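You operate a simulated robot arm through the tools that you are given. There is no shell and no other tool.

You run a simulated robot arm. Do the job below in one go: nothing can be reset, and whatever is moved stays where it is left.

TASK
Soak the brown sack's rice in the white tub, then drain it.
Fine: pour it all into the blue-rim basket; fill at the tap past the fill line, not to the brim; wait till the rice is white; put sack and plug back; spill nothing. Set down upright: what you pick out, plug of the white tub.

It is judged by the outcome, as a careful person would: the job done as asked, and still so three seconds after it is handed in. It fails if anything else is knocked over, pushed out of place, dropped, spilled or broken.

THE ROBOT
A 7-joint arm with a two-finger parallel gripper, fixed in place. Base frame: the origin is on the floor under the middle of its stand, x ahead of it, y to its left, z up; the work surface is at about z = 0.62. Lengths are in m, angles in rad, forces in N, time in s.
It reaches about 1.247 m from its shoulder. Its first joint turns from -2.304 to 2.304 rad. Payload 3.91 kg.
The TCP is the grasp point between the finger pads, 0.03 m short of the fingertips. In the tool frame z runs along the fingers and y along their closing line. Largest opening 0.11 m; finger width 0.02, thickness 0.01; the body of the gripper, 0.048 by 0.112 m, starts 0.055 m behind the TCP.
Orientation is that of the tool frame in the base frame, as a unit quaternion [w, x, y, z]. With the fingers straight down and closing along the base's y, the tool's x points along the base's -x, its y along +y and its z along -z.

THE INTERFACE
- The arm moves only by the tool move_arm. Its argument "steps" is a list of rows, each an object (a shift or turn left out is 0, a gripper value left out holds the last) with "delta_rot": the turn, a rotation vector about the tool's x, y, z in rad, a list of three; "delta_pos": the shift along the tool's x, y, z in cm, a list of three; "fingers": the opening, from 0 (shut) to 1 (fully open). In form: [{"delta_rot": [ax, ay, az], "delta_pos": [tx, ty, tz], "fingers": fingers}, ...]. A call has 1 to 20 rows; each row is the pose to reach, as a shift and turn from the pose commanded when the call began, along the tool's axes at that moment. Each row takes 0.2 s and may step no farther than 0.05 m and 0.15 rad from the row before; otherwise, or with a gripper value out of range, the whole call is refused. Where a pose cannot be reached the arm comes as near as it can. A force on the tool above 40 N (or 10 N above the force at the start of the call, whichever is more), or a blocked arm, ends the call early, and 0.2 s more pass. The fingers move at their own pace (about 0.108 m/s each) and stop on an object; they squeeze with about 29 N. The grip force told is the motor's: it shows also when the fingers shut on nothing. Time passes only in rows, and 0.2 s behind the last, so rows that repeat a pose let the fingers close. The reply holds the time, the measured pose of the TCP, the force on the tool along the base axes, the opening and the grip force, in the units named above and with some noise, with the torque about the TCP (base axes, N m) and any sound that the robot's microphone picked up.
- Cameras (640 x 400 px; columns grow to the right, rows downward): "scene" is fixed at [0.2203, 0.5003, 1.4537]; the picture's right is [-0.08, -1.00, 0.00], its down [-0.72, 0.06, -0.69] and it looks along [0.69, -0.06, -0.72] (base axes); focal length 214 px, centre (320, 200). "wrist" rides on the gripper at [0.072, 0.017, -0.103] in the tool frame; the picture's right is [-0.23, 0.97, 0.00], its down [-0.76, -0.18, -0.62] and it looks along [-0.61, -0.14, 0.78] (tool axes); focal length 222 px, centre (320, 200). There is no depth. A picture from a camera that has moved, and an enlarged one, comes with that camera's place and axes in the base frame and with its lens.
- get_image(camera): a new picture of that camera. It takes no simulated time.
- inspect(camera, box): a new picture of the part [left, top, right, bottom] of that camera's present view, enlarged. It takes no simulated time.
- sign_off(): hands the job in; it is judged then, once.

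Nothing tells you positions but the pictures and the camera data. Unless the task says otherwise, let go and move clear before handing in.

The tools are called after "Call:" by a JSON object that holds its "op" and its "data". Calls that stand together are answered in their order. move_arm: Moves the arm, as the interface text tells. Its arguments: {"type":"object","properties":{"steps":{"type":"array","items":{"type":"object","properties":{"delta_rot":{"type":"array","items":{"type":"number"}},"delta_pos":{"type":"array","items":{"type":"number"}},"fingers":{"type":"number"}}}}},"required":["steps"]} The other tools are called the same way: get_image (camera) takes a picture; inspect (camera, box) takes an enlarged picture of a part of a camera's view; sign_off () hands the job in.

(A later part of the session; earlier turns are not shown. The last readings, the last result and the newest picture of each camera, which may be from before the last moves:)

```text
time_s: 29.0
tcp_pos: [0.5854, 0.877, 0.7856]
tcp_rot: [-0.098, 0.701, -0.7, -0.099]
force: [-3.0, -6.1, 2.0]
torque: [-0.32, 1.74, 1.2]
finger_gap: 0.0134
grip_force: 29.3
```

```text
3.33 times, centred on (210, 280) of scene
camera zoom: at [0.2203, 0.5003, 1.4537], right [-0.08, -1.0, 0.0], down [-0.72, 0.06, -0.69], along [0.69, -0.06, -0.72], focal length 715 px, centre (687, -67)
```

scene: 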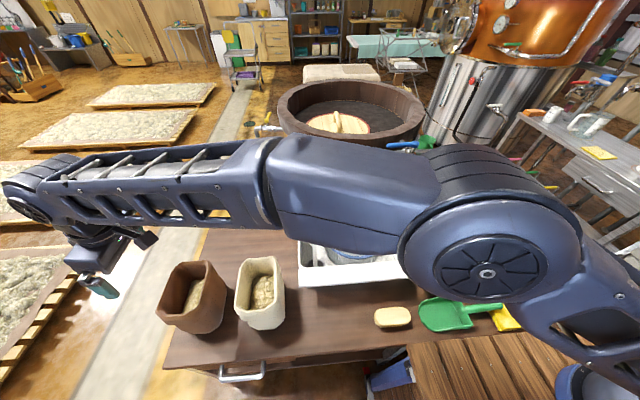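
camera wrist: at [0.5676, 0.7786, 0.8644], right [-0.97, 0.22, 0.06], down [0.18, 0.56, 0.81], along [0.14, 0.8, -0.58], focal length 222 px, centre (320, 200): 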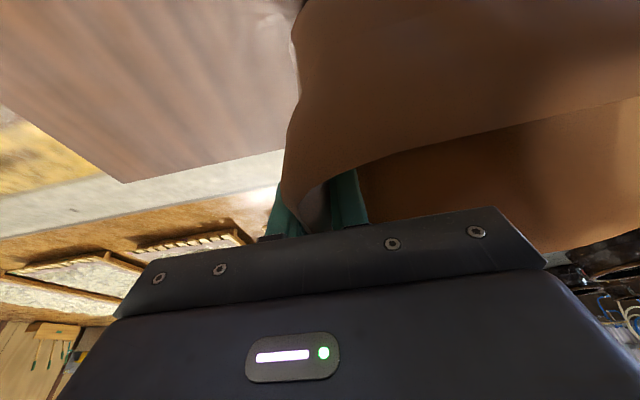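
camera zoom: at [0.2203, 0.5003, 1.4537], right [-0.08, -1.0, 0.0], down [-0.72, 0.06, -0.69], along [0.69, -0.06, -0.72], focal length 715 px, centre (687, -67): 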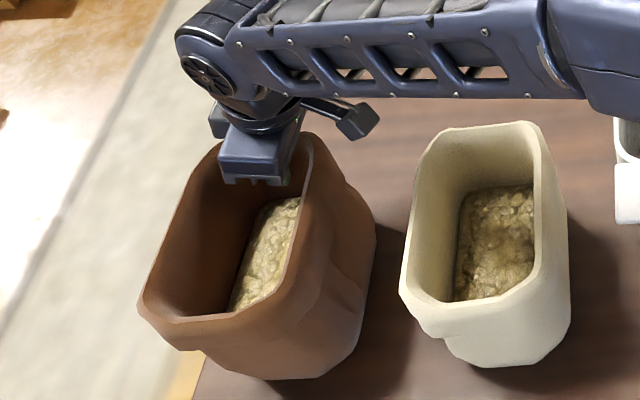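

Gripped with the wall between the pads (gap 13 mm). I'll lift a few centimetres and check the load and posture.

Call:
{"op": "move_arm", "data": {"steps": [{"delta_pos": [-0.28, 0, -0.96], "fingers": 0}, {"delta_pos": [-0.56, 0, -1.92]}, {"delta_pos": [-0.84, 0, -2.88]}, {"delta_pos": [-1.12, 0, -3.84]}, {"delta_pos": [-1.12, 0, -3.84]}]}}

Call:
{"op": "inspect", "data": {"camera": "scene", "box": [120, 200, 300, 340]}}

```text
time_s: 30.2
tcp_pos: [0.586, 0.877, 0.8238]
tcp_rot: [-0.099, 0.7, -0.7, -0.098]
force: [0.5, 0.3, -11.0]
torque: [-0.04, -0.8, 0.01]
finger_gap: 0.0119
grip_force: 29.0
```

```text
2.86 times, centred on (210, 270) of scene
camera zoom: at [0.2203, 0.5003, 1.4537], right [-0.08, -1.0, 0.0], down [-0.72, 0.06, -0.69], along [0.69, -0.06, -0.72], focal length 613 px, centre (634, 0)
```

zoom: 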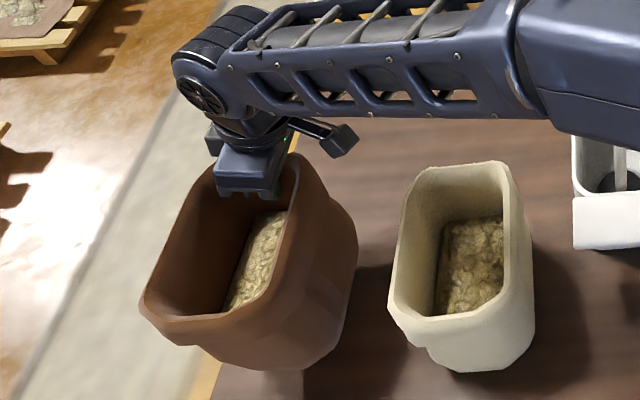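

The load is about 11 N (1.1 kg) and it is held steadily. I'll lift the sack well clear and slightly back toward the robot.

Call:
{"op": "move_arm", "data": {"steps": [{"delta_pos": [-0.95, 0.5, -3.3]}, {"delta_pos": [-1.9, 1.5, -6.6]}, {"delta_pos": [-2.85, 2.7, -9.9]}, {"delta_pos": [-3.8, 4.0, -13.2]}, {"delta_pos": [-4.75, 5.3, -16.5]}, {"delta_pos": [-5.7, 6.6, -19.8]}, {"delta_pos": [-6.65, 7.4, -23.1]}, {"delta_pos": [-7.63, 8.0, -26.5]}, {"delta_pos": [-7.63, 8.0, -26.5]}]}}

Call:
{"op": "get_image", "data": {"camera": "scene"}}

Call:
{"op": "get_image", "data": {"camera": "wrist"}}

```text
time_s: 32.2
tcp_pos: [0.5055, 0.8784, 1.1002]
tcp_rot: [0.098, -0.7, 0.701, 0.098]
force: [-0.4, 0.1, -11.4]
torque: [-0.02, -0.83, 0.02]
finger_gap: 0.012
grip_force: 29.4
```

```text
taken
```

scene: 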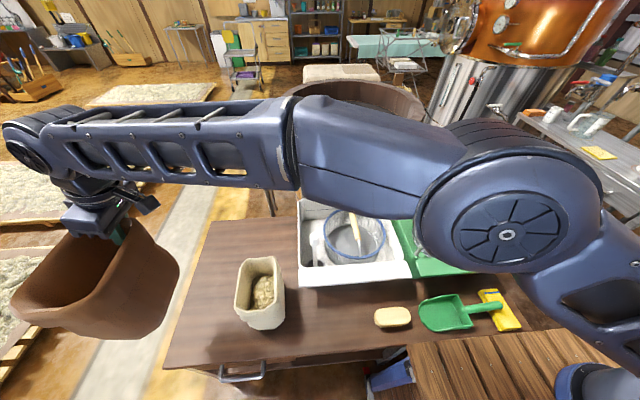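

```text
taken
camera wrist: at [0.4879, 0.7785, 1.1799], right [-0.97, 0.22, 0.06], down [0.18, 0.56, 0.81], along [0.14, 0.8, -0.58], focal length 222 px, centre (320, 200)
```

wrist: 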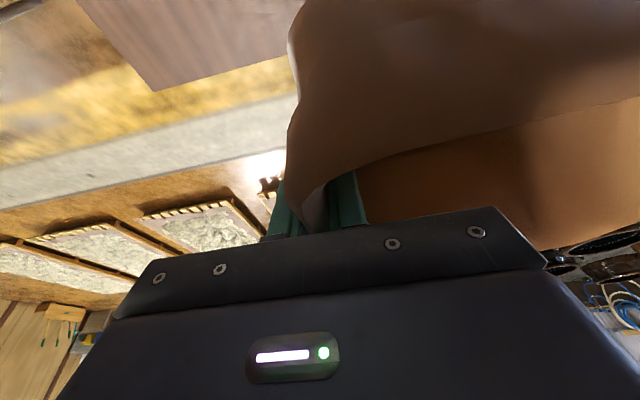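

Now I'll carry the upright sack across to above the basket.

Call:
{"op": "move_arm", "data": {"steps": [{"delta_pos": [2.0, -0.7, -0.6]}, {"delta_pos": [5.2, -1.9, -1.7]}, {"delta_pos": [9.1, -3.4, -3.0]}, {"delta_pos": [13.2, -5.0, -4.3]}, {"delta_pos": [17.3, -6.6, -5.7]}, {"delta_pos": [21.4, -8.2, -7.0]}, {"delta_pos": [25.5, -9.8, -8.4]}, {"delta_pos": [29.6, -11.4, -9.7]}, {"delta_pos": [33.7, -13.0, -11.1]}, {"delta_pos": [37.8, -14.6, -12.4]}, {"delta_pos": [41.9, -16.2, -13.8]}, {"delta_pos": [45.8, -17.7, -15.1]}, {"delta_pos": [48.9, -18.8, -16.1]}, {"delta_pos": [50.67, -19.5, -16.65]}, {"delta_pos": [50.67, -19.5, -16.65]}]}}

Call:
{"op": "get_image", "data": {"camera": "scene"}}

Call:
{"op": "get_image", "data": {"camera": "wrist"}}

```text
time_s: 35.4
tcp_pos: [0.7024, 0.3445, 1.1194]
tcp_rot: [-0.098, 0.701, -0.7, -0.097]
force: [0.0, 1.1, -10.7]
torque: [-0.02, -0.84, -0.02]
finger_gap: 0.0118
grip_force: 29.7
```

```text
taken
```

scene: 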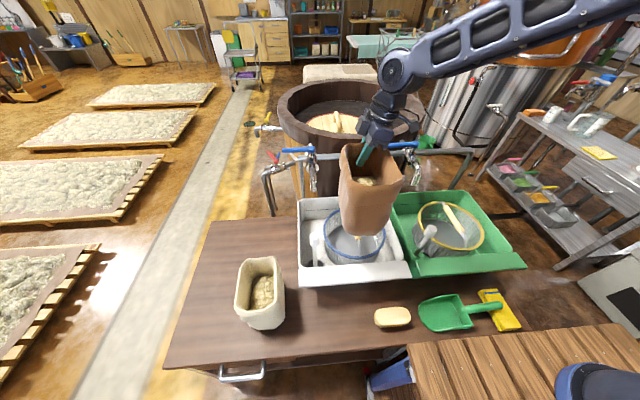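

```text
taken
camera wrist: at [0.6837, 0.2467, 1.1985], right [-0.97, 0.22, 0.06], down [0.18, 0.56, 0.81], along [0.14, 0.8, -0.58], focal length 222 px, centre (320, 200)
```

wrist: 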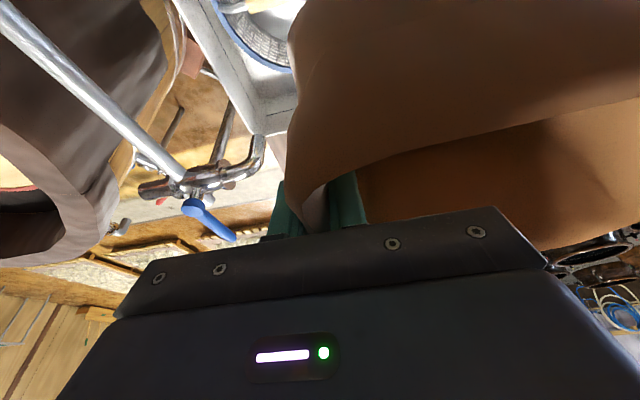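

The sack is upright over the basket, held steadily and clear of the tap and pipes. I'll tilt it to 60° first, which shouldn't start the rice moving out yet, and check.

Call:
{"op": "move_arm", "data": {"steps": [{"delta_rot": [0.1, 0, -0.0288], "delta_pos": [0, -0.38, 0]}, {"delta_rot": [0.2, 0, -0.0575], "delta_pos": [0, -0.76, 0]}, {"delta_rot": [0.3, 0, -0.0863], "delta_pos": [0, -1.14, 0]}, {"delta_rot": [0.4, 0, -0.115], "delta_pos": [0, -1.52, 0]}, {"delta_rot": [0.5, 0, -0.1438], "delta_pos": [0, -1.9, 0]}, {"delta_rot": [0.6, 0, -0.1726], "delta_pos": [0, -2.28, 0]}, {"delta_rot": [0.7, 0, -0.2013], "delta_pos": [0, -2.66, 0]}, {"delta_rot": [0.8, 0, -0.2301], "delta_pos": [0, -3.04, 0]}, {"delta_rot": [0.9, 0, -0.2589], "delta_pos": [0, -3.42, 0]}, {"delta_rot": [1.006, 0, -0.2894], "delta_pos": [0, -3.8, 0]}]}}

Call:
{"op": "get_image", "data": {"camera": "scene"}}

Call:
{"op": "get_image", "data": {"camera": "wrist"}}

```text
time_s: 37.6
tcp_pos: [0.7392, 0.3427, 1.1208]
tcp_rot: [-0.436, 0.655, -0.558, 0.264]
force: [1.1, -1.5, -10.0]
torque: [-0.1, 0.23, 0.01]
finger_gap: 0.0119
grip_force: 29.4
out of reach, approached as far as the arm can: row 9
```

```text
taken
```

scene: 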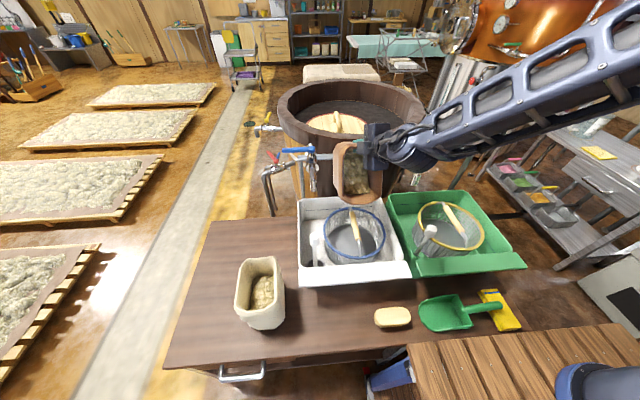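

```text
taken
camera wrist: at [0.6617, 0.2448, 1.145], right [-0.54, 0.22, -0.81], down [-0.61, 0.56, 0.56], along [0.58, 0.8, -0.17], focal length 222 px, centre (320, 200)
```

wrist: 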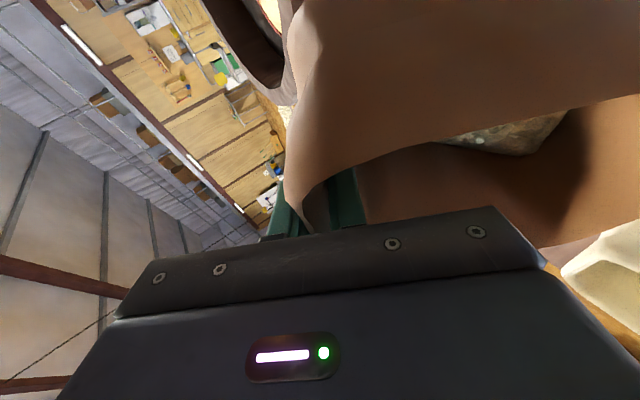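

Call:
{"op": "inspect", "data": {"camera": "scene", "box": [280, 100, 480, 280]}}

Call:
{"op": "inspect", "data": {"camera": "wrist", "box": [270, 60, 640, 290]}}

```text
2.22 times, centred on (380, 190) of scene
camera zoom: at [0.2203, 0.5003, 1.4537], right [-0.08, -1.0, 0.0], down [-0.72, 0.06, -0.69], along [0.69, -0.06, -0.72], focal length 477 px, centre (187, 222)
```

zoom: 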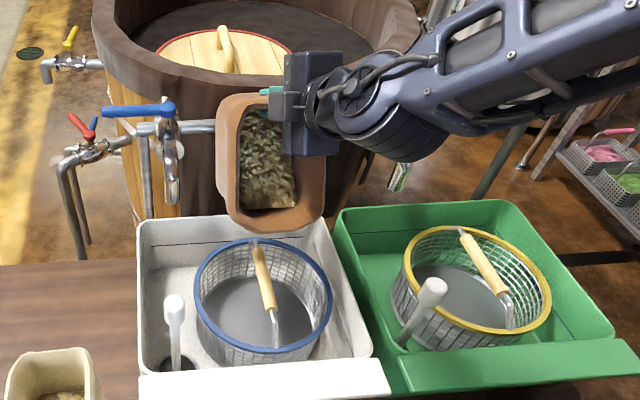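

```text
1.73 times, centred on (455, 175) of wrist
camera zoom: at [0.6617, 0.2448, 1.145], right [-0.54, 0.22, -0.81], down [-0.61, 0.56, 0.56], along [0.58, 0.8, -0.17], focal length 384 px, centre (86, 243)
```

zoom: 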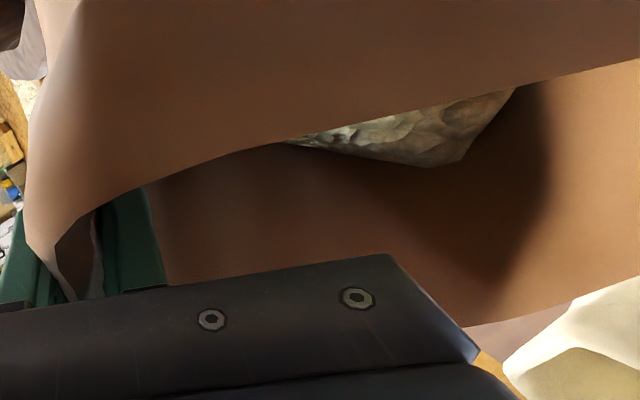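

The rice is still inside at 60°. I'll lower over the basket while tilting to about 75°.

Call:
{"op": "move_arm", "data": {"steps": [{"delta_rot": [0.0503, 0, -0.0145], "delta_pos": [0.16, 1.22, 0.71]}, {"delta_rot": [0.1006, 0, -0.029], "delta_pos": [0.31, 2.44, 1.42]}, {"delta_rot": [0.1509, 0, -0.0434], "delta_pos": [0.47, 3.66, 2.14]}, {"delta_rot": [0.2012, 0, -0.0579], "delta_pos": [0.62, 4.88, 2.85]}, {"delta_rot": [0.2516, 0, -0.0724], "delta_pos": [0.78, 6.1, 3.56]}]}}

Call:
{"op": "inspect", "data": {"camera": "scene", "box": [280, 100, 480, 280]}}

Call:
{"op": "get_image", "data": {"camera": "wrist"}}

```text
time_s: 38.8
tcp_pos: [0.7391, 0.3474, 1.052]
tcp_rot: [-0.506, 0.615, -0.495, 0.348]
force: [-1.0, -0.1, -8.7]
torque: [-0.03, 0.48, 0.02]
finger_gap: 0.0118
grip_force: 29.2
```

```text
2.22 times, centred on (380, 190) of scene
camera zoom: at [0.2203, 0.5003, 1.4537], right [-0.08, -1.0, 0.0], down [-0.72, 0.06, -0.69], along [0.69, -0.06, -0.72], focal length 477 px, centre (187, 222)
```

zoom: 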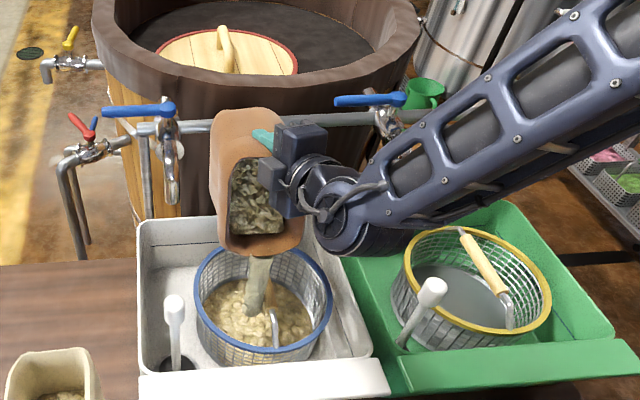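

```text
taken
camera wrist: at [0.6579, 0.2487, 1.054], right [-0.31, 0.22, -0.92], down [-0.74, 0.56, 0.38], along [0.6, 0.8, -0.01], focal length 222 px, centre (320, 200)
```

wrist: 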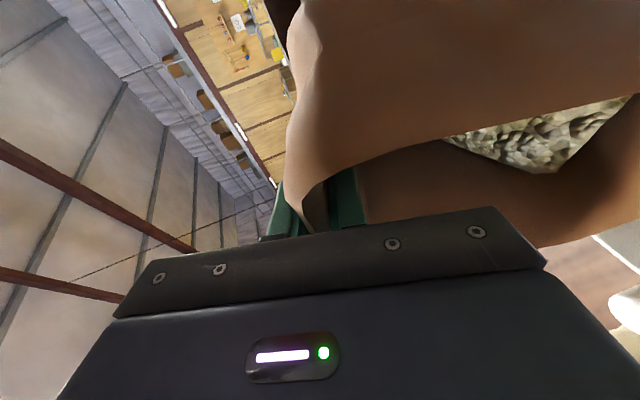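

Rice is streaming into the blue-rim basket. I'll keep the lip over it and tilt on to 90°, with a pause.

Call:
{"op": "move_arm", "data": {"steps": [{"delta_rot": [0.0503, 0, -0.0145], "delta_pos": [0, 0.45, 0]}, {"delta_rot": [0.1006, 0, -0.029], "delta_pos": [0, 0.9, 0]}, {"delta_rot": [0.1509, 0, -0.0434], "delta_pos": [0, 1.36, 0]}, {"delta_rot": [0.2012, 0, -0.0579], "delta_pos": [0, 1.8, 0]}, {"delta_rot": [0.2516, 0, -0.0724], "delta_pos": [0, 2.28, 0]}, {"delta_rot": [0.2516, 0, -0.0724], "delta_pos": [0, 2.28, 0]}, {"delta_rot": [0.2516, 0, -0.0724], "delta_pos": [0, 2.28, 0]}]}}

Call:
{"op": "inspect", "data": {"camera": "scene", "box": [280, 100, 480, 280]}}

Call:
{"op": "get_image", "data": {"camera": "wrist"}}

```text
time_s: 40.4
tcp_pos: [0.7339, 0.3469, 1.0266]
tcp_rot: [0.566, -0.565, 0.425, -0.425]
force: [-0.3, -0.5, -4.2]
torque: [0.0, 0.32, 0.02]
finger_gap: 0.0118
grip_force: 28.6
```

```text
2.22 times, centred on (380, 190) of scene
camera zoom: at [0.2203, 0.5003, 1.4537], right [-0.08, -1.0, 0.0], down [-0.72, 0.06, -0.69], along [0.69, -0.06, -0.72], focal length 477 px, centre (187, 222)
```

zoom: 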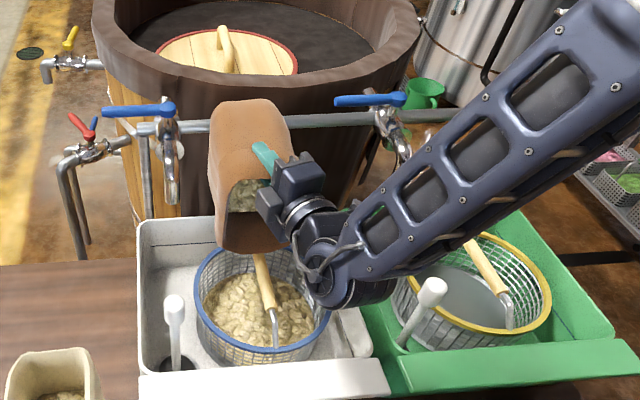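

```text
taken
camera wrist: at [0.6539, 0.2484, 1.01], right [-0.06, 0.22, -0.97], down [-0.81, 0.56, 0.18], along [0.58, 0.8, 0.14], focal length 222 px, centre (320, 200)
```

wrist: 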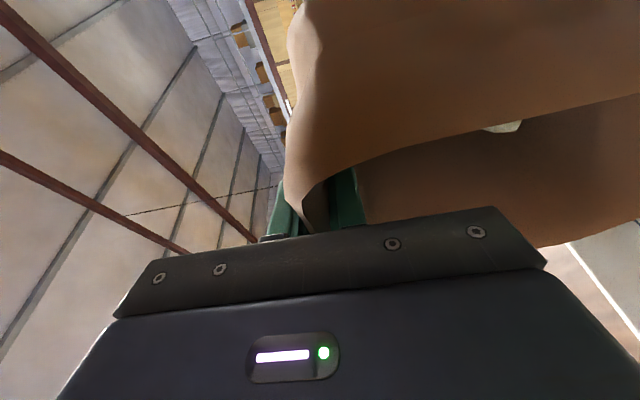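

Most of the rice is out, with the load down to about 4 N. I'll continue to 115° with the lip kept over the basket.

Call:
{"op": "move_arm", "data": {"steps": [{"delta_rot": [0.0524, 0, -0.0151], "delta_pos": [-0.25, 0.07, -0.85]}, {"delta_rot": [0.1048, 0, -0.0302], "delta_pos": [-0.49, 0.15, -1.7]}, {"delta_rot": [0.1572, 0, -0.0453], "delta_pos": [-0.74, 0.22, -2.56]}, {"delta_rot": [0.2096, 0, -0.0604], "delta_pos": [-0.98, 0.3, -3.41]}, {"delta_rot": [0.262, 0, -0.0755], "delta_pos": [-1.23, 0.37, -4.26]}, {"delta_rot": [0.3144, 0, -0.0906], "delta_pos": [-1.47, 0.45, -5.1]}, {"delta_rot": [0.3668, 0, -0.1057], "delta_pos": [-1.72, 0.52, -5.97]}, {"delta_rot": [0.4192, 0, -0.1208], "delta_pos": [-1.96, 0.6, -6.82]}, {"delta_rot": [0.4192, 0, -0.1208], "delta_pos": [-1.96, 0.6, -6.82]}, {"delta_rot": [0.4192, 0, -0.1208], "delta_pos": [-1.96, 0.6, -6.82]}]}}

Call:
{"op": "inspect", "data": {"camera": "scene", "box": [280, 100, 480, 280]}}

Call:
{"op": "get_image", "data": {"camera": "wrist"}}

```text
time_s: 42.6
tcp_pos: [0.6633, 0.3472, 1.022]
tcp_rot: [0.644, -0.46, 0.294, -0.537]
force: [0.6, -0.1, -1.1]
torque: [-0.01, 0.06, 0.0]
finger_gap: 0.0118
grip_force: 29.5
```

```text
2.22 times, centred on (380, 190) of scene
camera zoom: at [0.2203, 0.5003, 1.4537], right [-0.08, -1.0, 0.0], down [-0.72, 0.06, -0.69], along [0.69, -0.06, -0.72], focal length 477 px, centre (187, 222)
```

zoom: 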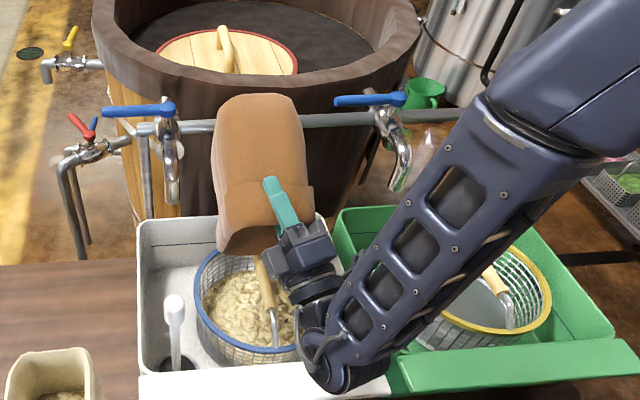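

```text
taken
camera wrist: at [0.5977, 0.2484, 0.9725], right [0.35, 0.22, -0.91], down [-0.81, 0.56, -0.18], along [0.47, 0.8, 0.37], focal length 222 px, centre (320, 200)
```

wrist: 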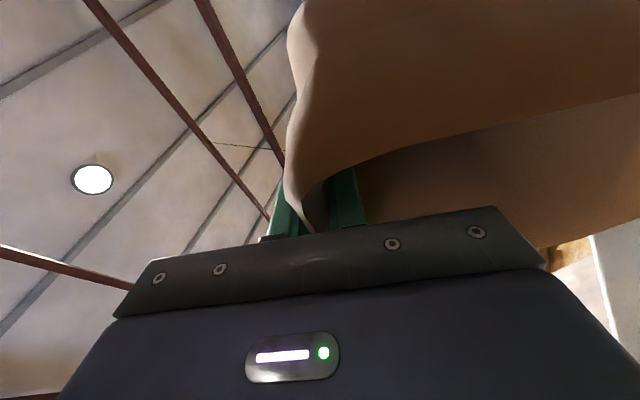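

The load is down to about 1 N, so the sack is nearly or fully empty. I'll tip further to 135° to be sure and hold a moment.

Call:
{"op": "move_arm", "data": {"steps": [{"delta_rot": [0.0559, 0, -0.0161], "delta_pos": [-0.21, -0.36, -0.74]}, {"delta_rot": [0.1118, 0, -0.0322], "delta_pos": [-0.43, -0.72, -1.48]}, {"delta_rot": [0.1677, 0, -0.0482], "delta_pos": [-0.64, -1.08, -2.22]}, {"delta_rot": [0.2236, 0, -0.0643], "delta_pos": [-0.85, -1.44, -2.96]}, {"delta_rot": [0.2795, 0, -0.0804], "delta_pos": [-1.07, -1.8, -3.7]}, {"delta_rot": [0.3354, 0, -0.0965], "delta_pos": [-1.28, -2.16, -4.44]}, {"delta_rot": [0.3354, 0, -0.0965], "delta_pos": [-1.28, -2.16, -4.44]}, {"delta_rot": [0.3354, 0, -0.0965], "delta_pos": [-1.28, -2.16, -4.44]}, {"delta_rot": [0.3354, 0, -0.0965], "delta_pos": [-1.28, -2.16, -4.44]}, {"delta_rot": [0.3354, 0, -0.0965], "delta_pos": [-1.28, -2.16, -4.44]}]}}

Call:
{"op": "inspect", "data": {"camera": "scene", "box": [280, 100, 480, 280]}}

Call:
{"op": "get_image", "data": {"camera": "wrist"}}

```text
time_s: 44.8
tcp_pos: [0.6127, 0.3469, 1.0213]
tcp_rot: [0.685, -0.359, 0.177, -0.609]
force: [-0.7, 0.1, -0.2]
torque: [0.04, 0.08, 0.01]
finger_gap: 0.0115
grip_force: 29.1
```

```text
2.22 times, centred on (380, 190) of scene
camera zoom: at [0.2203, 0.5003, 1.4537], right [-0.08, -1.0, 0.0], down [-0.72, 0.06, -0.69], along [0.69, -0.06, -0.72], focal length 477 px, centre (187, 222)
```

zoom: 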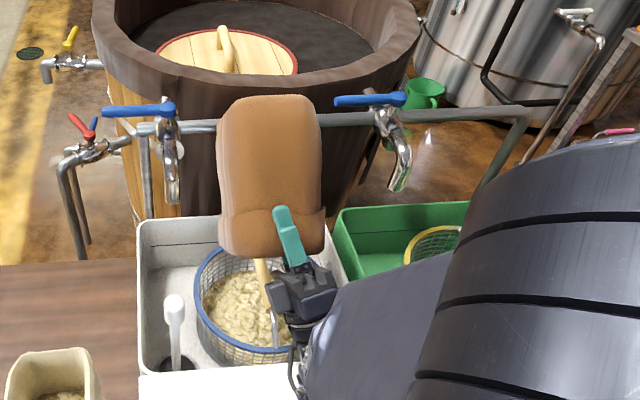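

```text
taken
camera wrist: at [0.567, 0.2482, 0.9533], right [0.64, 0.22, -0.73], down [-0.7, 0.56, -0.45], along [0.31, 0.8, 0.51], focal length 222 px, centre (320, 200)
```

wrist: 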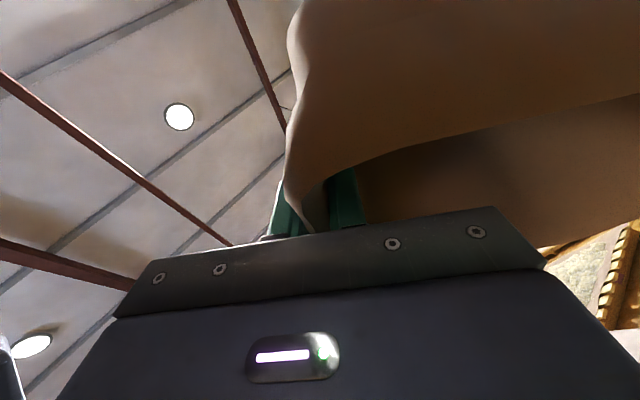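

The sack feels empty. I'll bring it back up by reversing the tilt over the basket, then look inside.

Call:
{"op": "move_arm", "data": {"steps": [{"delta_rot": [-0.1078, 0, 0.031], "delta_pos": [0.46, 0.48, 1.61]}, {"delta_rot": [-0.2155, 0, 0.062], "delta_pos": [0.93, 0.97, 3.22]}, {"delta_rot": [-0.3233, 0, 0.093], "delta_pos": [1.39, 1.45, 4.83]}, {"delta_rot": [-0.4311, 0, 0.124], "delta_pos": [1.85, 1.94, 6.45]}, {"delta_rot": [-0.5389, 0, 0.155], "delta_pos": [2.31, 2.42, 8.06]}, {"delta_rot": [-0.6466, 0, 0.186], "delta_pos": [2.78, 2.9, 9.67]}, {"delta_rot": [-0.7544, 0, 0.217], "delta_pos": [3.24, 3.39, 11.28]}]}}

Call:
{"op": "get_image", "data": {"camera": "scene"}}

```text
time_s: 46.4
tcp_pos: [0.7183, 0.3485, 1.0797]
tcp_rot: [-0.565, 0.566, -0.425, 0.424]
force: [0.1, 1.5, -1.5]
torque: [-0.01, 0.06, -0.01]
finger_gap: 0.0116
grip_force: 29.0
```

```text
taken
```

scene: 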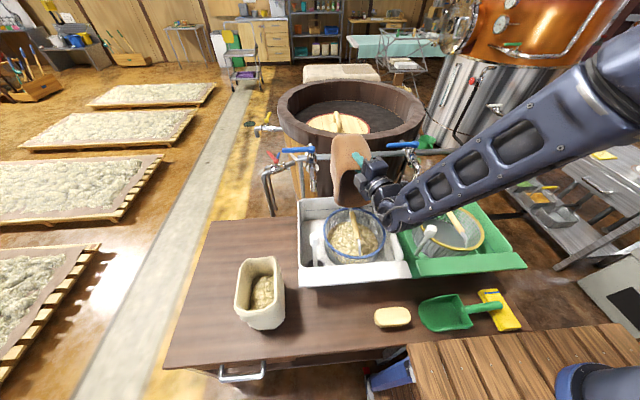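

Call:
{"op": "move_arm", "data": {"steps": [{"delta_rot": [-0.1258, 0, 0.0362], "delta_pos": [0, -0.63, 0]}, {"delta_rot": [-0.2515, 0, 0.0724], "delta_pos": [0, -1.25, 0]}, {"delta_rot": [-0.3773, 0, 0.1085], "delta_pos": [0, -1.88, 0]}, {"delta_rot": [-0.503, 0, 0.1447], "delta_pos": [0, -2.5, 0]}, {"delta_rot": [-0.6288, 0, 0.1809], "delta_pos": [0, -3.1, 0]}, {"delta_rot": [-0.7545, 0, 0.2171], "delta_pos": [0, -3.75, 0]}, {"delta_rot": [-0.8803, 0, 0.2532], "delta_pos": [0, -4.4, 0]}, {"delta_rot": [-1.006, 0, 0.2894], "delta_pos": [0, -5, 0]}]}}

Call:
{"op": "inspect", "data": {"camera": "scene", "box": [290, 110, 450, 290]}}

Call:
{"op": "get_image", "data": {"camera": "scene"}}

```text
time_s: 48.2
tcp_pos: [0.7192, 0.3486, 1.1307]
tcp_rot: [-0.278, 0.704, -0.648, 0.086]
force: [-1.7, 0.9, -1.1]
torque: [-0.08, -0.07, -0.07]
finger_gap: 0.0115
grip_force: 29.5
```

```text
2.22 times, centred on (370, 200) of scene
camera zoom: at [0.2203, 0.5003, 1.4537], right [-0.08, -1.0, 0.0], down [-0.72, 0.06, -0.69], along [0.69, -0.06, -0.72], focal length 477 px, centre (209, 200)
```

zoom: 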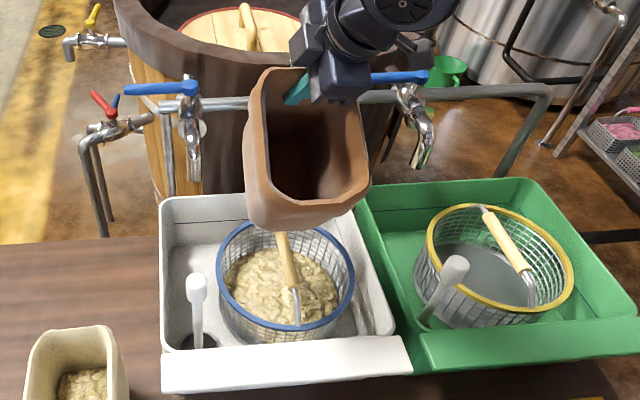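

```text
taken
```

scene: 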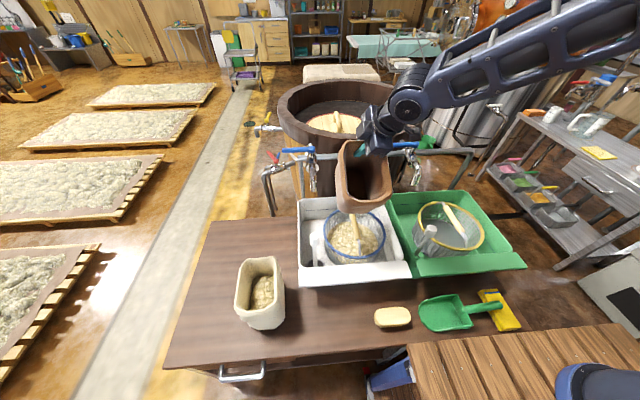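

The sack is empty and all the rice is in the blue-rim basket, with none on the tub floor or table. I'll upright it and carry it back to its place.

Call:
{"op": "move_arm", "data": {"steps": [{"delta_rot": [-0.1258, 0, 0.0362], "delta_pos": [0.11, 0.8, 0.38]}, {"delta_rot": [-0.2515, 0, 0.0724], "delta_pos": [0.22, 1.6, 0.77]}, {"delta_rot": [-0.3773, 0, 0.1085], "delta_pos": [0.33, 2.4, 1.15]}, {"delta_rot": [-0.503, 0, 0.1447], "delta_pos": [0.44, 3.23, 1.54]}]}}

Call:
{"op": "move_arm", "data": {"steps": [{"delta_pos": [-2.0, 0.76, 0.58]}, {"delta_pos": [-5.2, 1.98, 1.5]}, {"delta_pos": [-9.2, 3.5, 2.65]}, {"delta_pos": [-13.3, 5.07, 3.82]}, {"delta_pos": [-17.4, 6.64, 5.0]}, {"delta_pos": [-21.5, 8.2, 6.18]}, {"delta_pos": [-25.6, 9.77, 7.36]}, {"delta_pos": [-29.7, 11.33, 8.54]}, {"delta_pos": [-33.8, 12.9, 9.72]}, {"delta_pos": [-37.9, 14.46, 10.9]}, {"delta_pos": [-42.0, 16.0, 12.08]}, {"delta_pos": [-46, 17.55, 13.23]}, {"delta_pos": [-49.2, 18.77, 14.15]}, {"delta_pos": [-50.98, 19.45, 14.66]}, {"delta_pos": [-50.98, 19.45, 14.66]}]}}

Call:
{"op": "get_image", "data": {"camera": "scene"}}

```text
time_s: 49.2
tcp_pos: [0.6985, 0.347, 1.1011]
tcp_rot: [-0.099, 0.701, -0.7, -0.1]
force: [-0.3, 0.9, 0.2]
torque: [-0.02, -0.11, -0.01]
finger_gap: 0.0117
grip_force: 29.5
```

```text
time_s: 52.4
tcp_pos: [0.5029, 0.878, 1.1002]
tcp_rot: [0.099, -0.7, 0.7, 0.098]
force: [0.5, 0.2, -0.2]
torque: [0.01, -0.08, 0.01]
finger_gap: 0.0115
grip_force: 29.2
```

```text
taken
```

scene: 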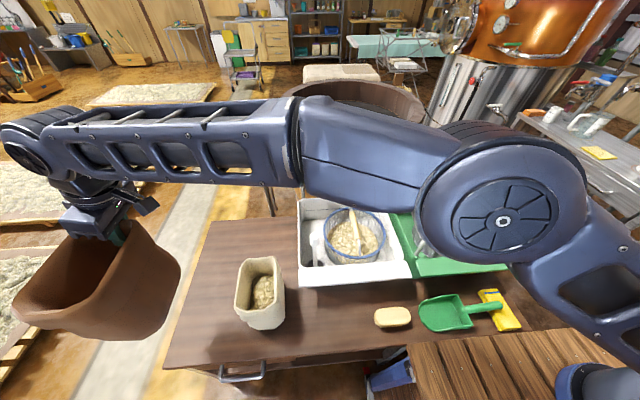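

Call:
{"op": "move_arm", "data": {"steps": [{"delta_pos": [0.93, -1.6, 3.2]}, {"delta_pos": [1.87, -3.2, 6.4]}, {"delta_pos": [2.8, -4.8, 9.6]}, {"delta_pos": [3.74, -6.4, 12.8]}, {"delta_pos": [4.68, -7.6, 16.0]}, {"delta_pos": [5.63, -8.25, 19.19]}, {"delta_pos": [5.63, -8.25, 19.19]}]}}

Call:
{"op": "inspect", "data": {"camera": "scene", "box": [100, 180, 300, 340]}}

```text
time_s: 54.0
tcp_pos: [0.5861, 0.876, 0.9005]
tcp_rot: [-0.099, 0.7, -0.7, -0.098]
force: [-0.1, 0.0, -0.8]
torque: [-0.01, -0.08, 0.01]
finger_gap: 0.0115
grip_force: 28.6
```

```text
2.50 times, centred on (200, 260) of scene
camera zoom: at [0.2203, 0.5003, 1.4537], right [-0.08, -1.0, 0.0], down [-0.72, 0.06, -0.69], along [0.69, -0.06, -0.72], focal length 536 px, centre (620, 50)
```

zoom: 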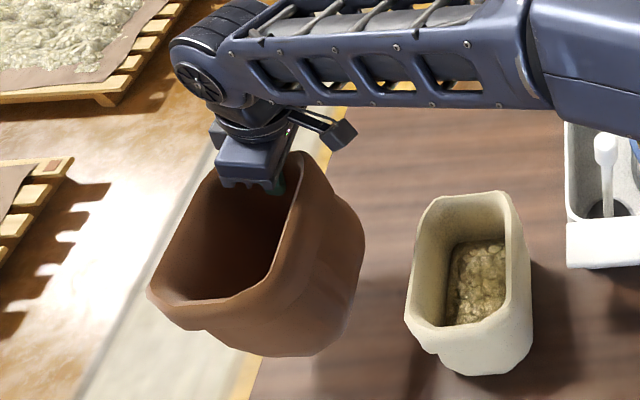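

Call:
{"op": "move_arm", "data": {"steps": [{"delta_pos": [0.8, 0, 2.77]}, {"delta_pos": [1.6, 0, 5.5]}, {"delta_pos": [2.3, 0, 8.0]}, {"delta_pos": [2.75, 0, 9.6]}, {"delta_pos": [3.0, 0, 10.4]}, {"delta_pos": [3.1, 0, 10.8]}, {"delta_pos": [3.13, 0, 10.9]}]}}

Call:
{"op": "inspect", "data": {"camera": "scene", "box": [100, 200, 300, 340]}}

```text
time_s: 55.6
tcp_pos: [0.5878, 0.8773, 0.79]
tcp_rot: [-0.101, 0.7, -0.7, -0.099]
force: [10.0, -4.3, 20.2]
torque: [0.4, 1.59, 0.09]
finger_gap: 0.0121
grip_force: 29.3
```

```text
2.86 times, centred on (200, 270) of scene
camera zoom: at [0.2203, 0.5003, 1.4537], right [-0.08, -1.0, 0.0], down [-0.72, 0.06, -0.69], along [0.69, -0.06, -0.72], focal length 613 px, centre (663, 0)
```

zoom: 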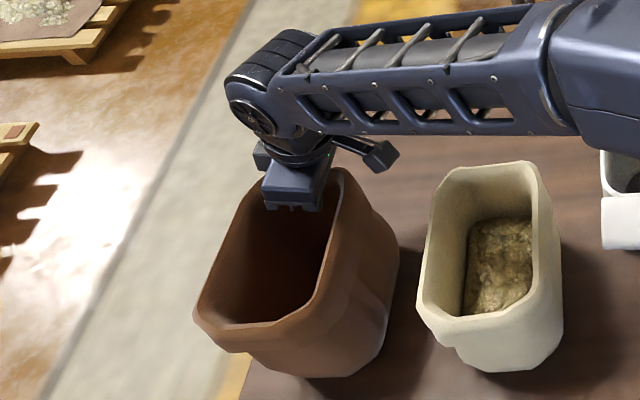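

The sack is touching the table along its near bottom edge, drooped about 2° in the grip. I'll level it with a small rotation before releasing.

Call:
{"op": "move_arm", "data": {"steps": [{"delta_rot": [-0.0192, 0, 0.0055], "delta_pos": [-0.03, 0.1, -0.1]}, {"delta_rot": [-0.0384, 0, 0.011], "delta_pos": [-0.03, 0.1, -0.1]}, {"delta_rot": [-0.0384, 0, 0.011], "delta_pos": [-0.0, 0.1, 0.0]}]}}

Call:
{"op": "inspect", "data": {"camera": "scene", "box": [100, 200, 300, 340]}}

```text
time_s: 56.4
tcp_pos: [0.5855, 0.8767, 0.7886]
tcp_rot: [0.085, -0.698, 0.702, 0.113]
force: [5.9, -2.4, 17.0]
torque: [0.51, -1.02, -0.3]
finger_gap: 0.0117
grip_force: 29.4
```

```text
2.86 times, centred on (200, 270) of scene
camera zoom: at [0.2203, 0.5003, 1.4537], right [-0.08, -1.0, 0.0], down [-0.72, 0.06, -0.69], along [0.69, -0.06, -0.72], focal length 613 px, centre (663, 0)
```

zoom: 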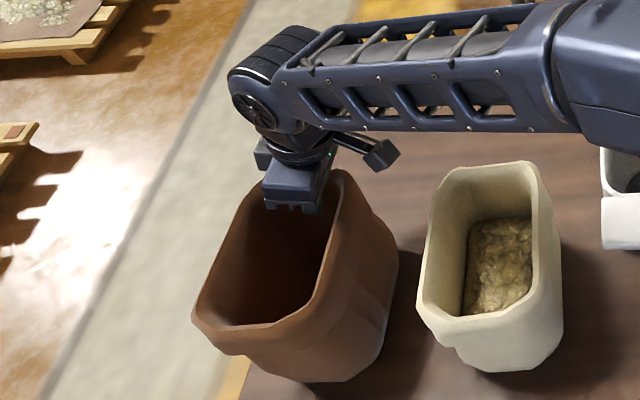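

Call:
{"op": "move_arm", "data": {"steps": [{"delta_rot": [0.0144, 0, -0.0041], "delta_pos": [-0.03, 0.05, -0.12]}, {"delta_rot": [0.0144, 0, -0.0041], "delta_pos": [-0.03, 0.05, -0.12]}]}}

```text
time_s: 57.0
tcp_pos: [0.5849, 0.876, 0.7886]
tcp_rot: [0.089, -0.7, 0.7, 0.107]
force: [-0.5, -0.2, 11.4]
torque: [0.53, 0.01, 0.02]
finger_gap: 0.0115
grip_force: 29.5
```

Nearly flush on the table, so I'm releasing gently.

Call:
{"op": "move_arm", "data": {"steps": [{"delta_pos": [-0.03, 0, -0.1], "fingers": 0.0}, {"fingers": 0.15, "delta_pos": [-0.03, 0, -0.1]}, {"fingers": 0.3, "delta_pos": [-0.03, 0, -0.1]}, {"fingers": 0.6, "delta_pos": [-0.03, 0, -0.1]}, {"fingers": 0.8, "delta_pos": [-0.03, 0, -0.1]}]}}

Call:
{"op": "inspect", "data": {"camera": "scene", "box": [100, 200, 300, 340]}}

Call:
{"op": "get_image", "data": {"camera": "wrist"}}

```text
time_s: 58.2
tcp_pos: [0.5846, 0.8762, 0.7895]
tcp_rot: [0.09, -0.699, 0.702, 0.107]
force: [0.7, 0.1, -0.7]
torque: [-0.01, -0.03, 0.05]
finger_gap: 0.0879
grip_force: 0.0
```

```text
2.86 times, centred on (200, 270) of scene
camera zoom: at [0.2203, 0.5003, 1.4537], right [-0.08, -1.0, 0.0], down [-0.72, 0.06, -0.69], along [0.69, -0.06, -0.72], focal length 613 px, centre (663, 0)
```

zoom: 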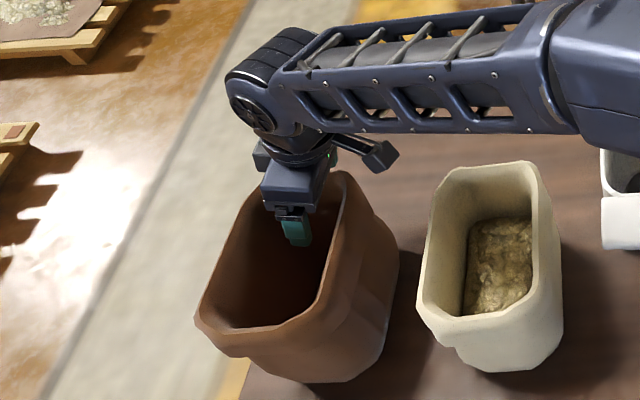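

```text
taken
camera wrist: at [0.5699, 0.7781, 0.8687], right [-0.97, 0.22, 0.09], down [0.2, 0.56, 0.8], along [0.13, 0.8, -0.59], focal length 222 px, centre (320, 200)
```

wrist: 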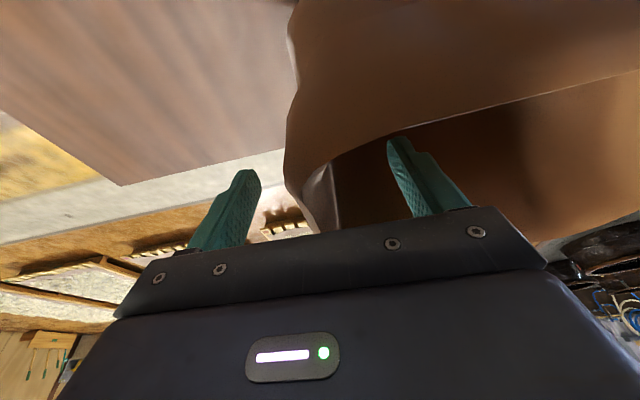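

Call:
{"op": "move_arm", "data": {"steps": [{"delta_pos": [-0.83, 0.07, -2.88]}, {"delta_pos": [-1.66, 0.15, -5.76]}, {"delta_pos": [-2.5, 0.22, -8.64]}, {"delta_pos": [-3.3, 1.0, -11.5]}, {"delta_pos": [-4.2, 2.4, -14.4]}, {"delta_pos": [-5.0, 4.4, -17.3]}, {"delta_pos": [-5.8, 6.4, -20.2]}, {"delta_pos": [-6.6, 8.4, -23.1]}, {"delta_pos": [-7.6, 10.4, -26.0]}, {"delta_pos": [-8.5, 12, -29.0]}]}}

Call:
{"op": "get_image", "data": {"camera": "scene"}}

Call:
{"op": "inspect", "data": {"camera": "scene", "box": [140, 230, 300, 350]}}

```text
time_s: 60.4
tcp_pos: [0.4717, 0.8788, 1.0952]
tcp_rot: [0.089, -0.699, 0.701, 0.106]
force: [0.3, -0.3, -0.6]
torque: [0.0, 0.03, 0.01]
finger_gap: 0.0879
grip_force: 0.1
```

```text
taken
```

scene: 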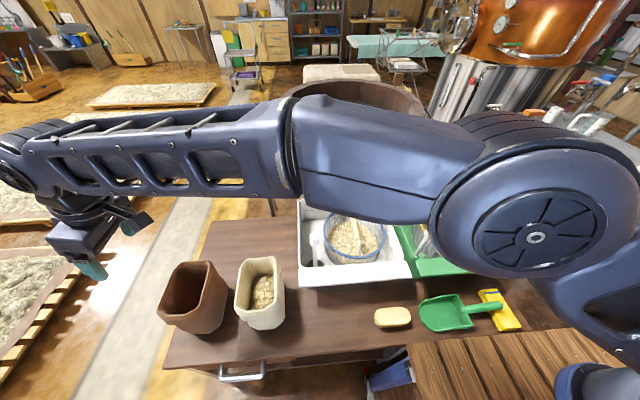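

```text
3.33 times, centred on (220, 290) of scene
camera zoom: at [0.2203, 0.5003, 1.4537], right [-0.08, -1.0, 0.0], down [-0.72, 0.06, -0.69], along [0.69, -0.06, -0.72], focal length 715 px, centre (653, -100)
```

zoom: 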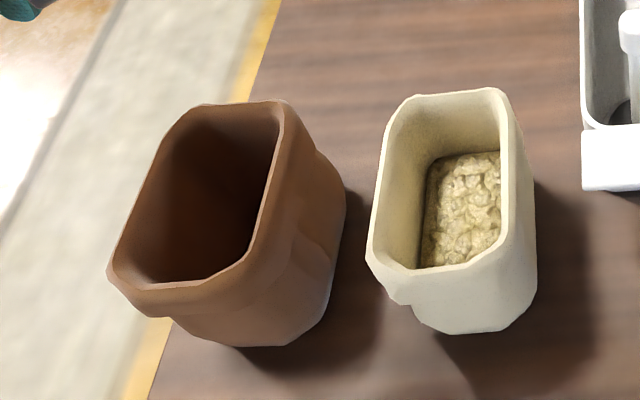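

The sack is back exactly where it stood. Next is the tap, so I'll straighten the hand, pitch it forward and view the blue lever from nearby.

Call:
{"op": "move_arm", "data": {"steps": [{"delta_rot": [0, 0.047, 0], "delta_pos": [2.8, -1.7, -2.2]}, {"delta_rot": [0, 0.093, 0], "delta_pos": [5.7, -3.3, -4.4]}, {"delta_rot": [0, 0.14, 0], "delta_pos": [8.5, -5.0, -6.6]}, {"delta_rot": [0, 0.187, 0], "delta_pos": [11.3, -6.7, -8.8]}, {"delta_rot": [0, 0.233, 0], "delta_pos": [14.2, -8.3, -11.0]}, {"delta_rot": [0, 0.28, 0], "delta_pos": [17.0, -10.0, -13.2]}]}}

Call:
{"op": "get_image", "data": {"camera": "scene"}}

```text
time_s: 61.8
tcp_pos: [0.5756, 0.6786, 1.172]
tcp_rot: [0.008, 0.707, -0.707, -0.008]
force: [0.6, 0.9, 0.4]
torque: [-0.04, 0.0, 0.0]
finger_gap: 0.088
grip_force: 0.0
```

```text
taken
```

scene: 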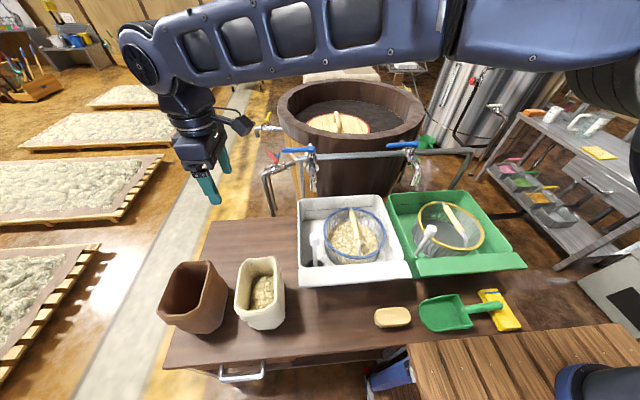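

Call:
{"op": "move_arm", "data": {"steps": [{"delta_rot": [0.09, 0, 0], "delta_pos": [3.3, -2.5, 0.3], "fingers": 0.5}, {"delta_rot": [0.18, 0, 0], "delta_pos": [6.5, -5.0, 0.6], "fingers": 0.2}, {"delta_rot": [0.27, 0, 0], "delta_pos": [9.8, -7.5, 0.9], "fingers": 0}, {"delta_rot": [0.36, 0, 0], "delta_pos": [13.1, -10.0, 1.3]}, {"delta_rot": [0.45, 0, 0], "delta_pos": [16.4, -12.5, 1.6]}, {"delta_rot": [0.54, 0, 0], "delta_pos": [19.6, -15.0, 1.9]}, {"delta_rot": [0.63, 0, 0], "delta_pos": [22.9, -17.5, 2.2]}]}}

Call:
{"op": "get_image", "data": {"camera": "wrist"}}

Call:
{"op": "get_image", "data": {"camera": "scene"}}

```text
time_s: 63.4
tcp_pos: [0.749, 0.4497, 1.1463]
tcp_rot: [0.212, -0.675, 0.675, -0.211]
force: [-0.5, -0.4, 0.7]
torque: [-0.06, -0.01, -0.01]
finger_gap: 0.0
grip_force: 29.7
```

```text
taken
camera wrist: at [0.6752, 0.3763, 1.2207], right [-0.8, 0.23, -0.56], down [-0.21, 0.76, 0.61], along [0.56, 0.61, -0.56], focal length 222 px, centre (320, 200)
```

wrist: 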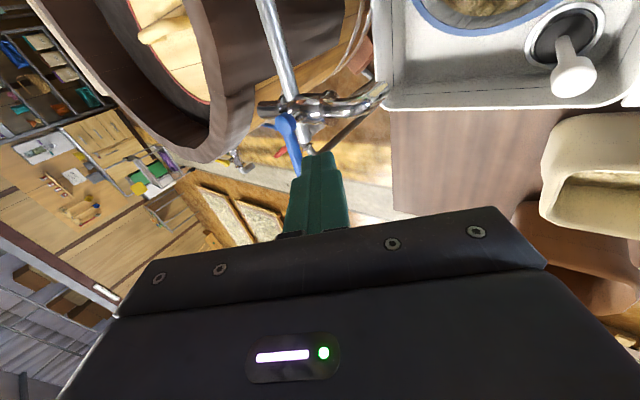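

```text
taken
```

scene: 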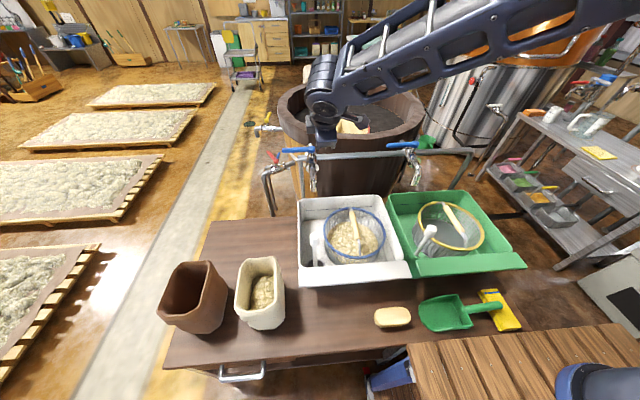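

Call:
{"op": "inspect", "data": {"camera": "wrist", "box": [240, 60, 400, 180]}}

Call:
{"op": "inspect", "data": {"camera": "scene", "box": [260, 135, 340, 195]}}

Call:
{"op": "inspect", "data": {"camera": "wrist", "box": [370, 0, 640, 120]}}

```text
3.33 times, centred on (320, 120) of wrist
camera zoom: at [0.6752, 0.3763, 1.2207], right [-0.8, 0.23, -0.56], down [-0.21, 0.76, 0.61], along [0.56, 0.61, -0.56], focal length 740 px, centre (320, 467)
```

zoom: 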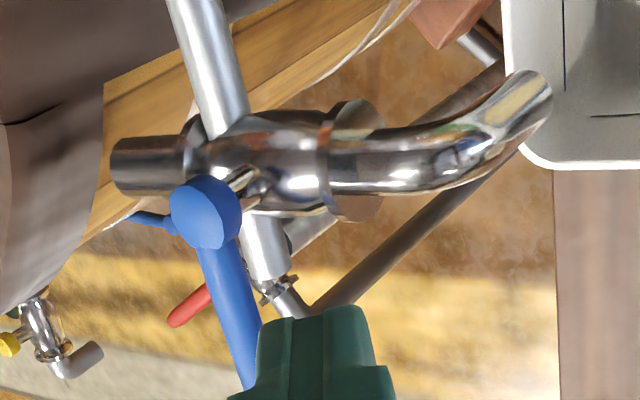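

```text
6.67 times, centred on (300, 165) of scene
camera zoom: at [0.2203, 0.5003, 1.4537], right [-0.08, -1.0, 0.0], down [-0.72, 0.06, -0.69], along [0.69, -0.06, -0.72], focal length 1430 px, centre (453, 433)
```

zoom: 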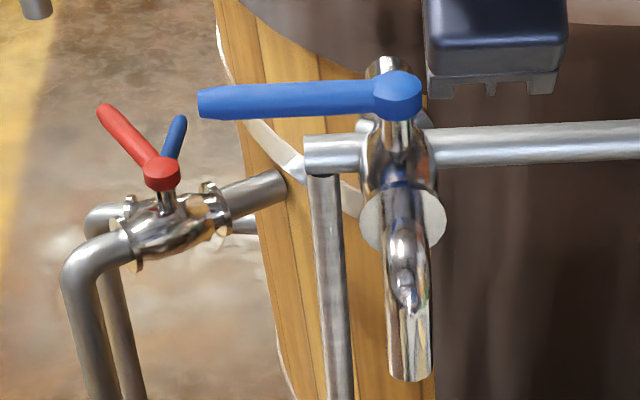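

```text
2.37 times, centred on (505, 60) of wrist
camera zoom: at [0.6752, 0.3763, 1.2207], right [-0.8, 0.23, -0.56], down [-0.21, 0.76, 0.61], along [0.56, 0.61, -0.56], focal length 526 px, centre (-118, 532)
```

zoom: 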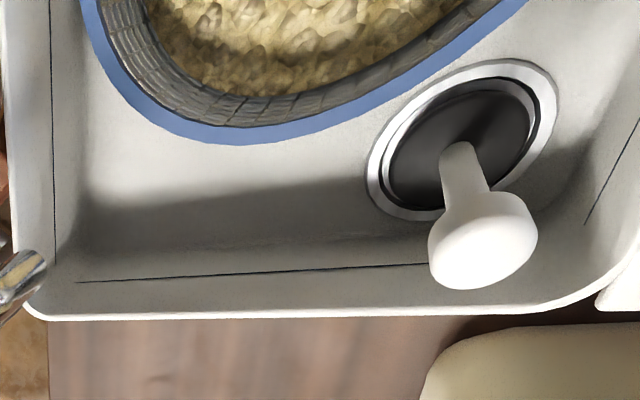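

Lever pivot is near (0.912, 0.472), its tip is near (0.92, 0.583) and its height is z ≈ 1.003. I'll roll the hand so the camera rides on top and pitch to 45°, so that closed fingertips can hook behind the lever.

Call:
{"op": "move_arm", "data": {"steps": [{"delta_rot": [0, 0, -0.145]}, {"delta_rot": [0, 0, -0.29]}, {"delta_rot": [0, 0, -0.435]}, {"delta_rot": [0, 0, -0.58]}, {"delta_rot": [0, 0, -0.725]}, {"delta_rot": [0, 0, -0.87]}, {"delta_rot": [0, 0, -1.015]}, {"delta_rot": [0, 0, -1.16]}, {"delta_rot": [0, 0, -1.305]}, {"delta_rot": [0, 0, -1.45]}, {"delta_rot": [0, 0, -1.5708]}]}}

Call:
{"op": "get_image", "data": {"camera": "wrist"}}

Call:
{"op": "get_image", "data": {"camera": "scene"}}

```text
time_s: 65.8
tcp_pos: [0.7494, 0.4491, 1.146]
tcp_rot: [0.0, 0.955, 0.002, 0.298]
force: [0.4, -1.4, 0.2]
torque: [0.02, -0.01, -0.02]
finger_gap: 0.0
grip_force: 28.8
```

```text
taken
camera wrist: at [0.7491, 0.4323, 1.2718], right [-0.18, -0.97, -0.13], down [-0.98, 0.18, 0.08], along [-0.05, 0.14, -0.99], focal length 222 px, centre (320, 200)
```

wrist: 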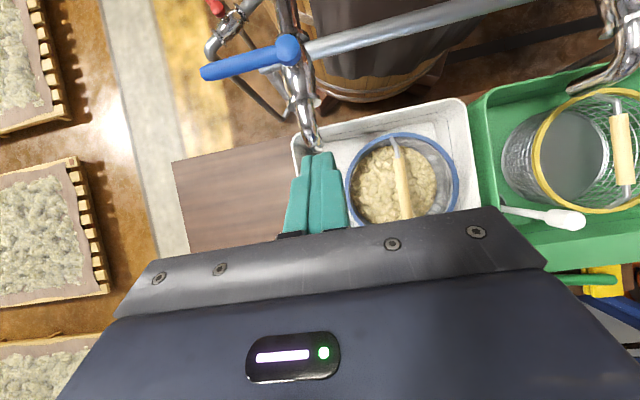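

```text
taken
```

scene: 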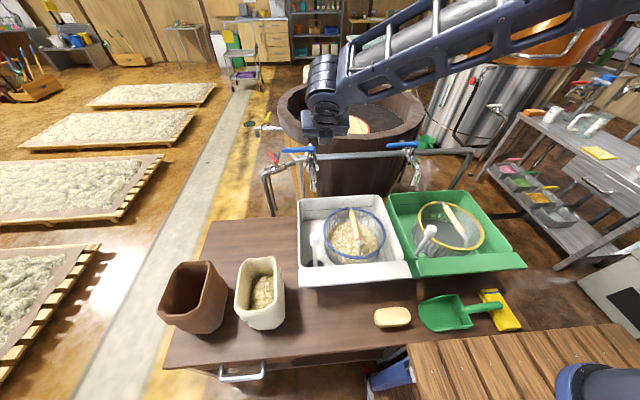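

Call:
{"op": "move_arm", "data": {"steps": [{"delta_rot": [0, 0.03, 0], "delta_pos": [2.42, -1.73, 2.81]}, {"delta_rot": [0, 0.06, 0], "delta_pos": [4.85, -3.47, 5.62]}, {"delta_rot": [0, 0.09, 0], "delta_pos": [7.27, -5.2, 8.43]}, {"delta_rot": [0, 0.12, 0], "delta_pos": [9.69, -6.93, 11.25]}, {"delta_rot": [0, 0.15, 0], "delta_pos": [12.1, -8.67, 14.06]}, {"delta_rot": [0, 0.18, 0], "delta_pos": [14.54, -10.4, 16.87]}]}}

Call:
{"op": "get_image", "data": {"camera": "wrist"}}

Call:
{"op": "inspect", "data": {"camera": "scene", "box": [240, 90, 360, 210]}}

```text
time_s: 67.2
tcp_pos: [0.9652, 0.5522, 1.0927]
tcp_rot: [-0.001, 0.924, 0.0, 0.383]
force: [-0.7, -0.8, 1.0]
torque: [-0.03, 0.06, 0.01]
finger_gap: 0.0001
grip_force: 28.9
```

```text
taken
camera wrist: at [0.9423, 0.5367, 1.2164], right [-0.16, -0.97, -0.16], down [-0.98, 0.18, -0.1], along [0.13, 0.14, -0.98], focal length 222 px, centre (320, 200)
```

wrist: 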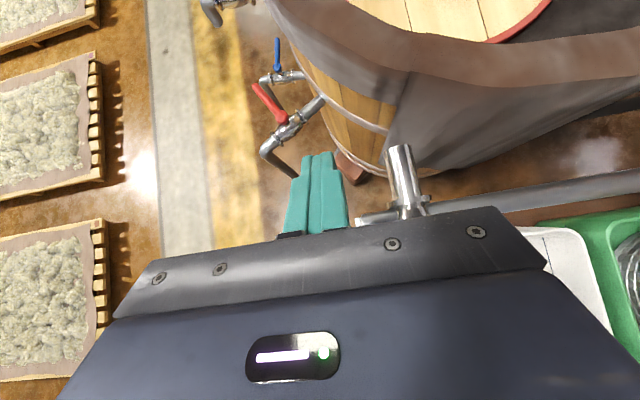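

```text
3.33 times, centred on (300, 150) of scene
camera zoom: at [0.2203, 0.5003, 1.4537], right [-0.08, -1.0, 0.0], down [-0.72, 0.06, -0.69], along [0.69, -0.06, -0.72], focal length 715 px, centre (387, 367)
```

zoom: 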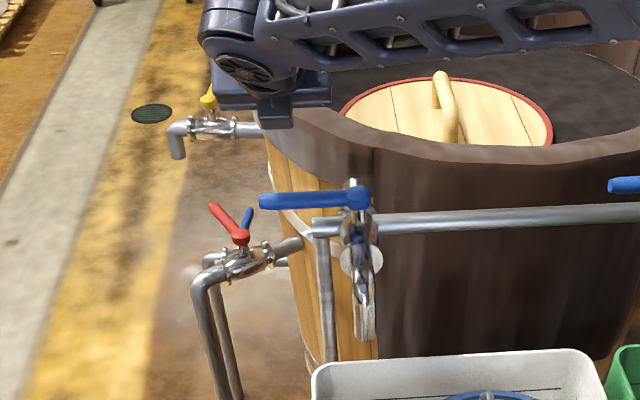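

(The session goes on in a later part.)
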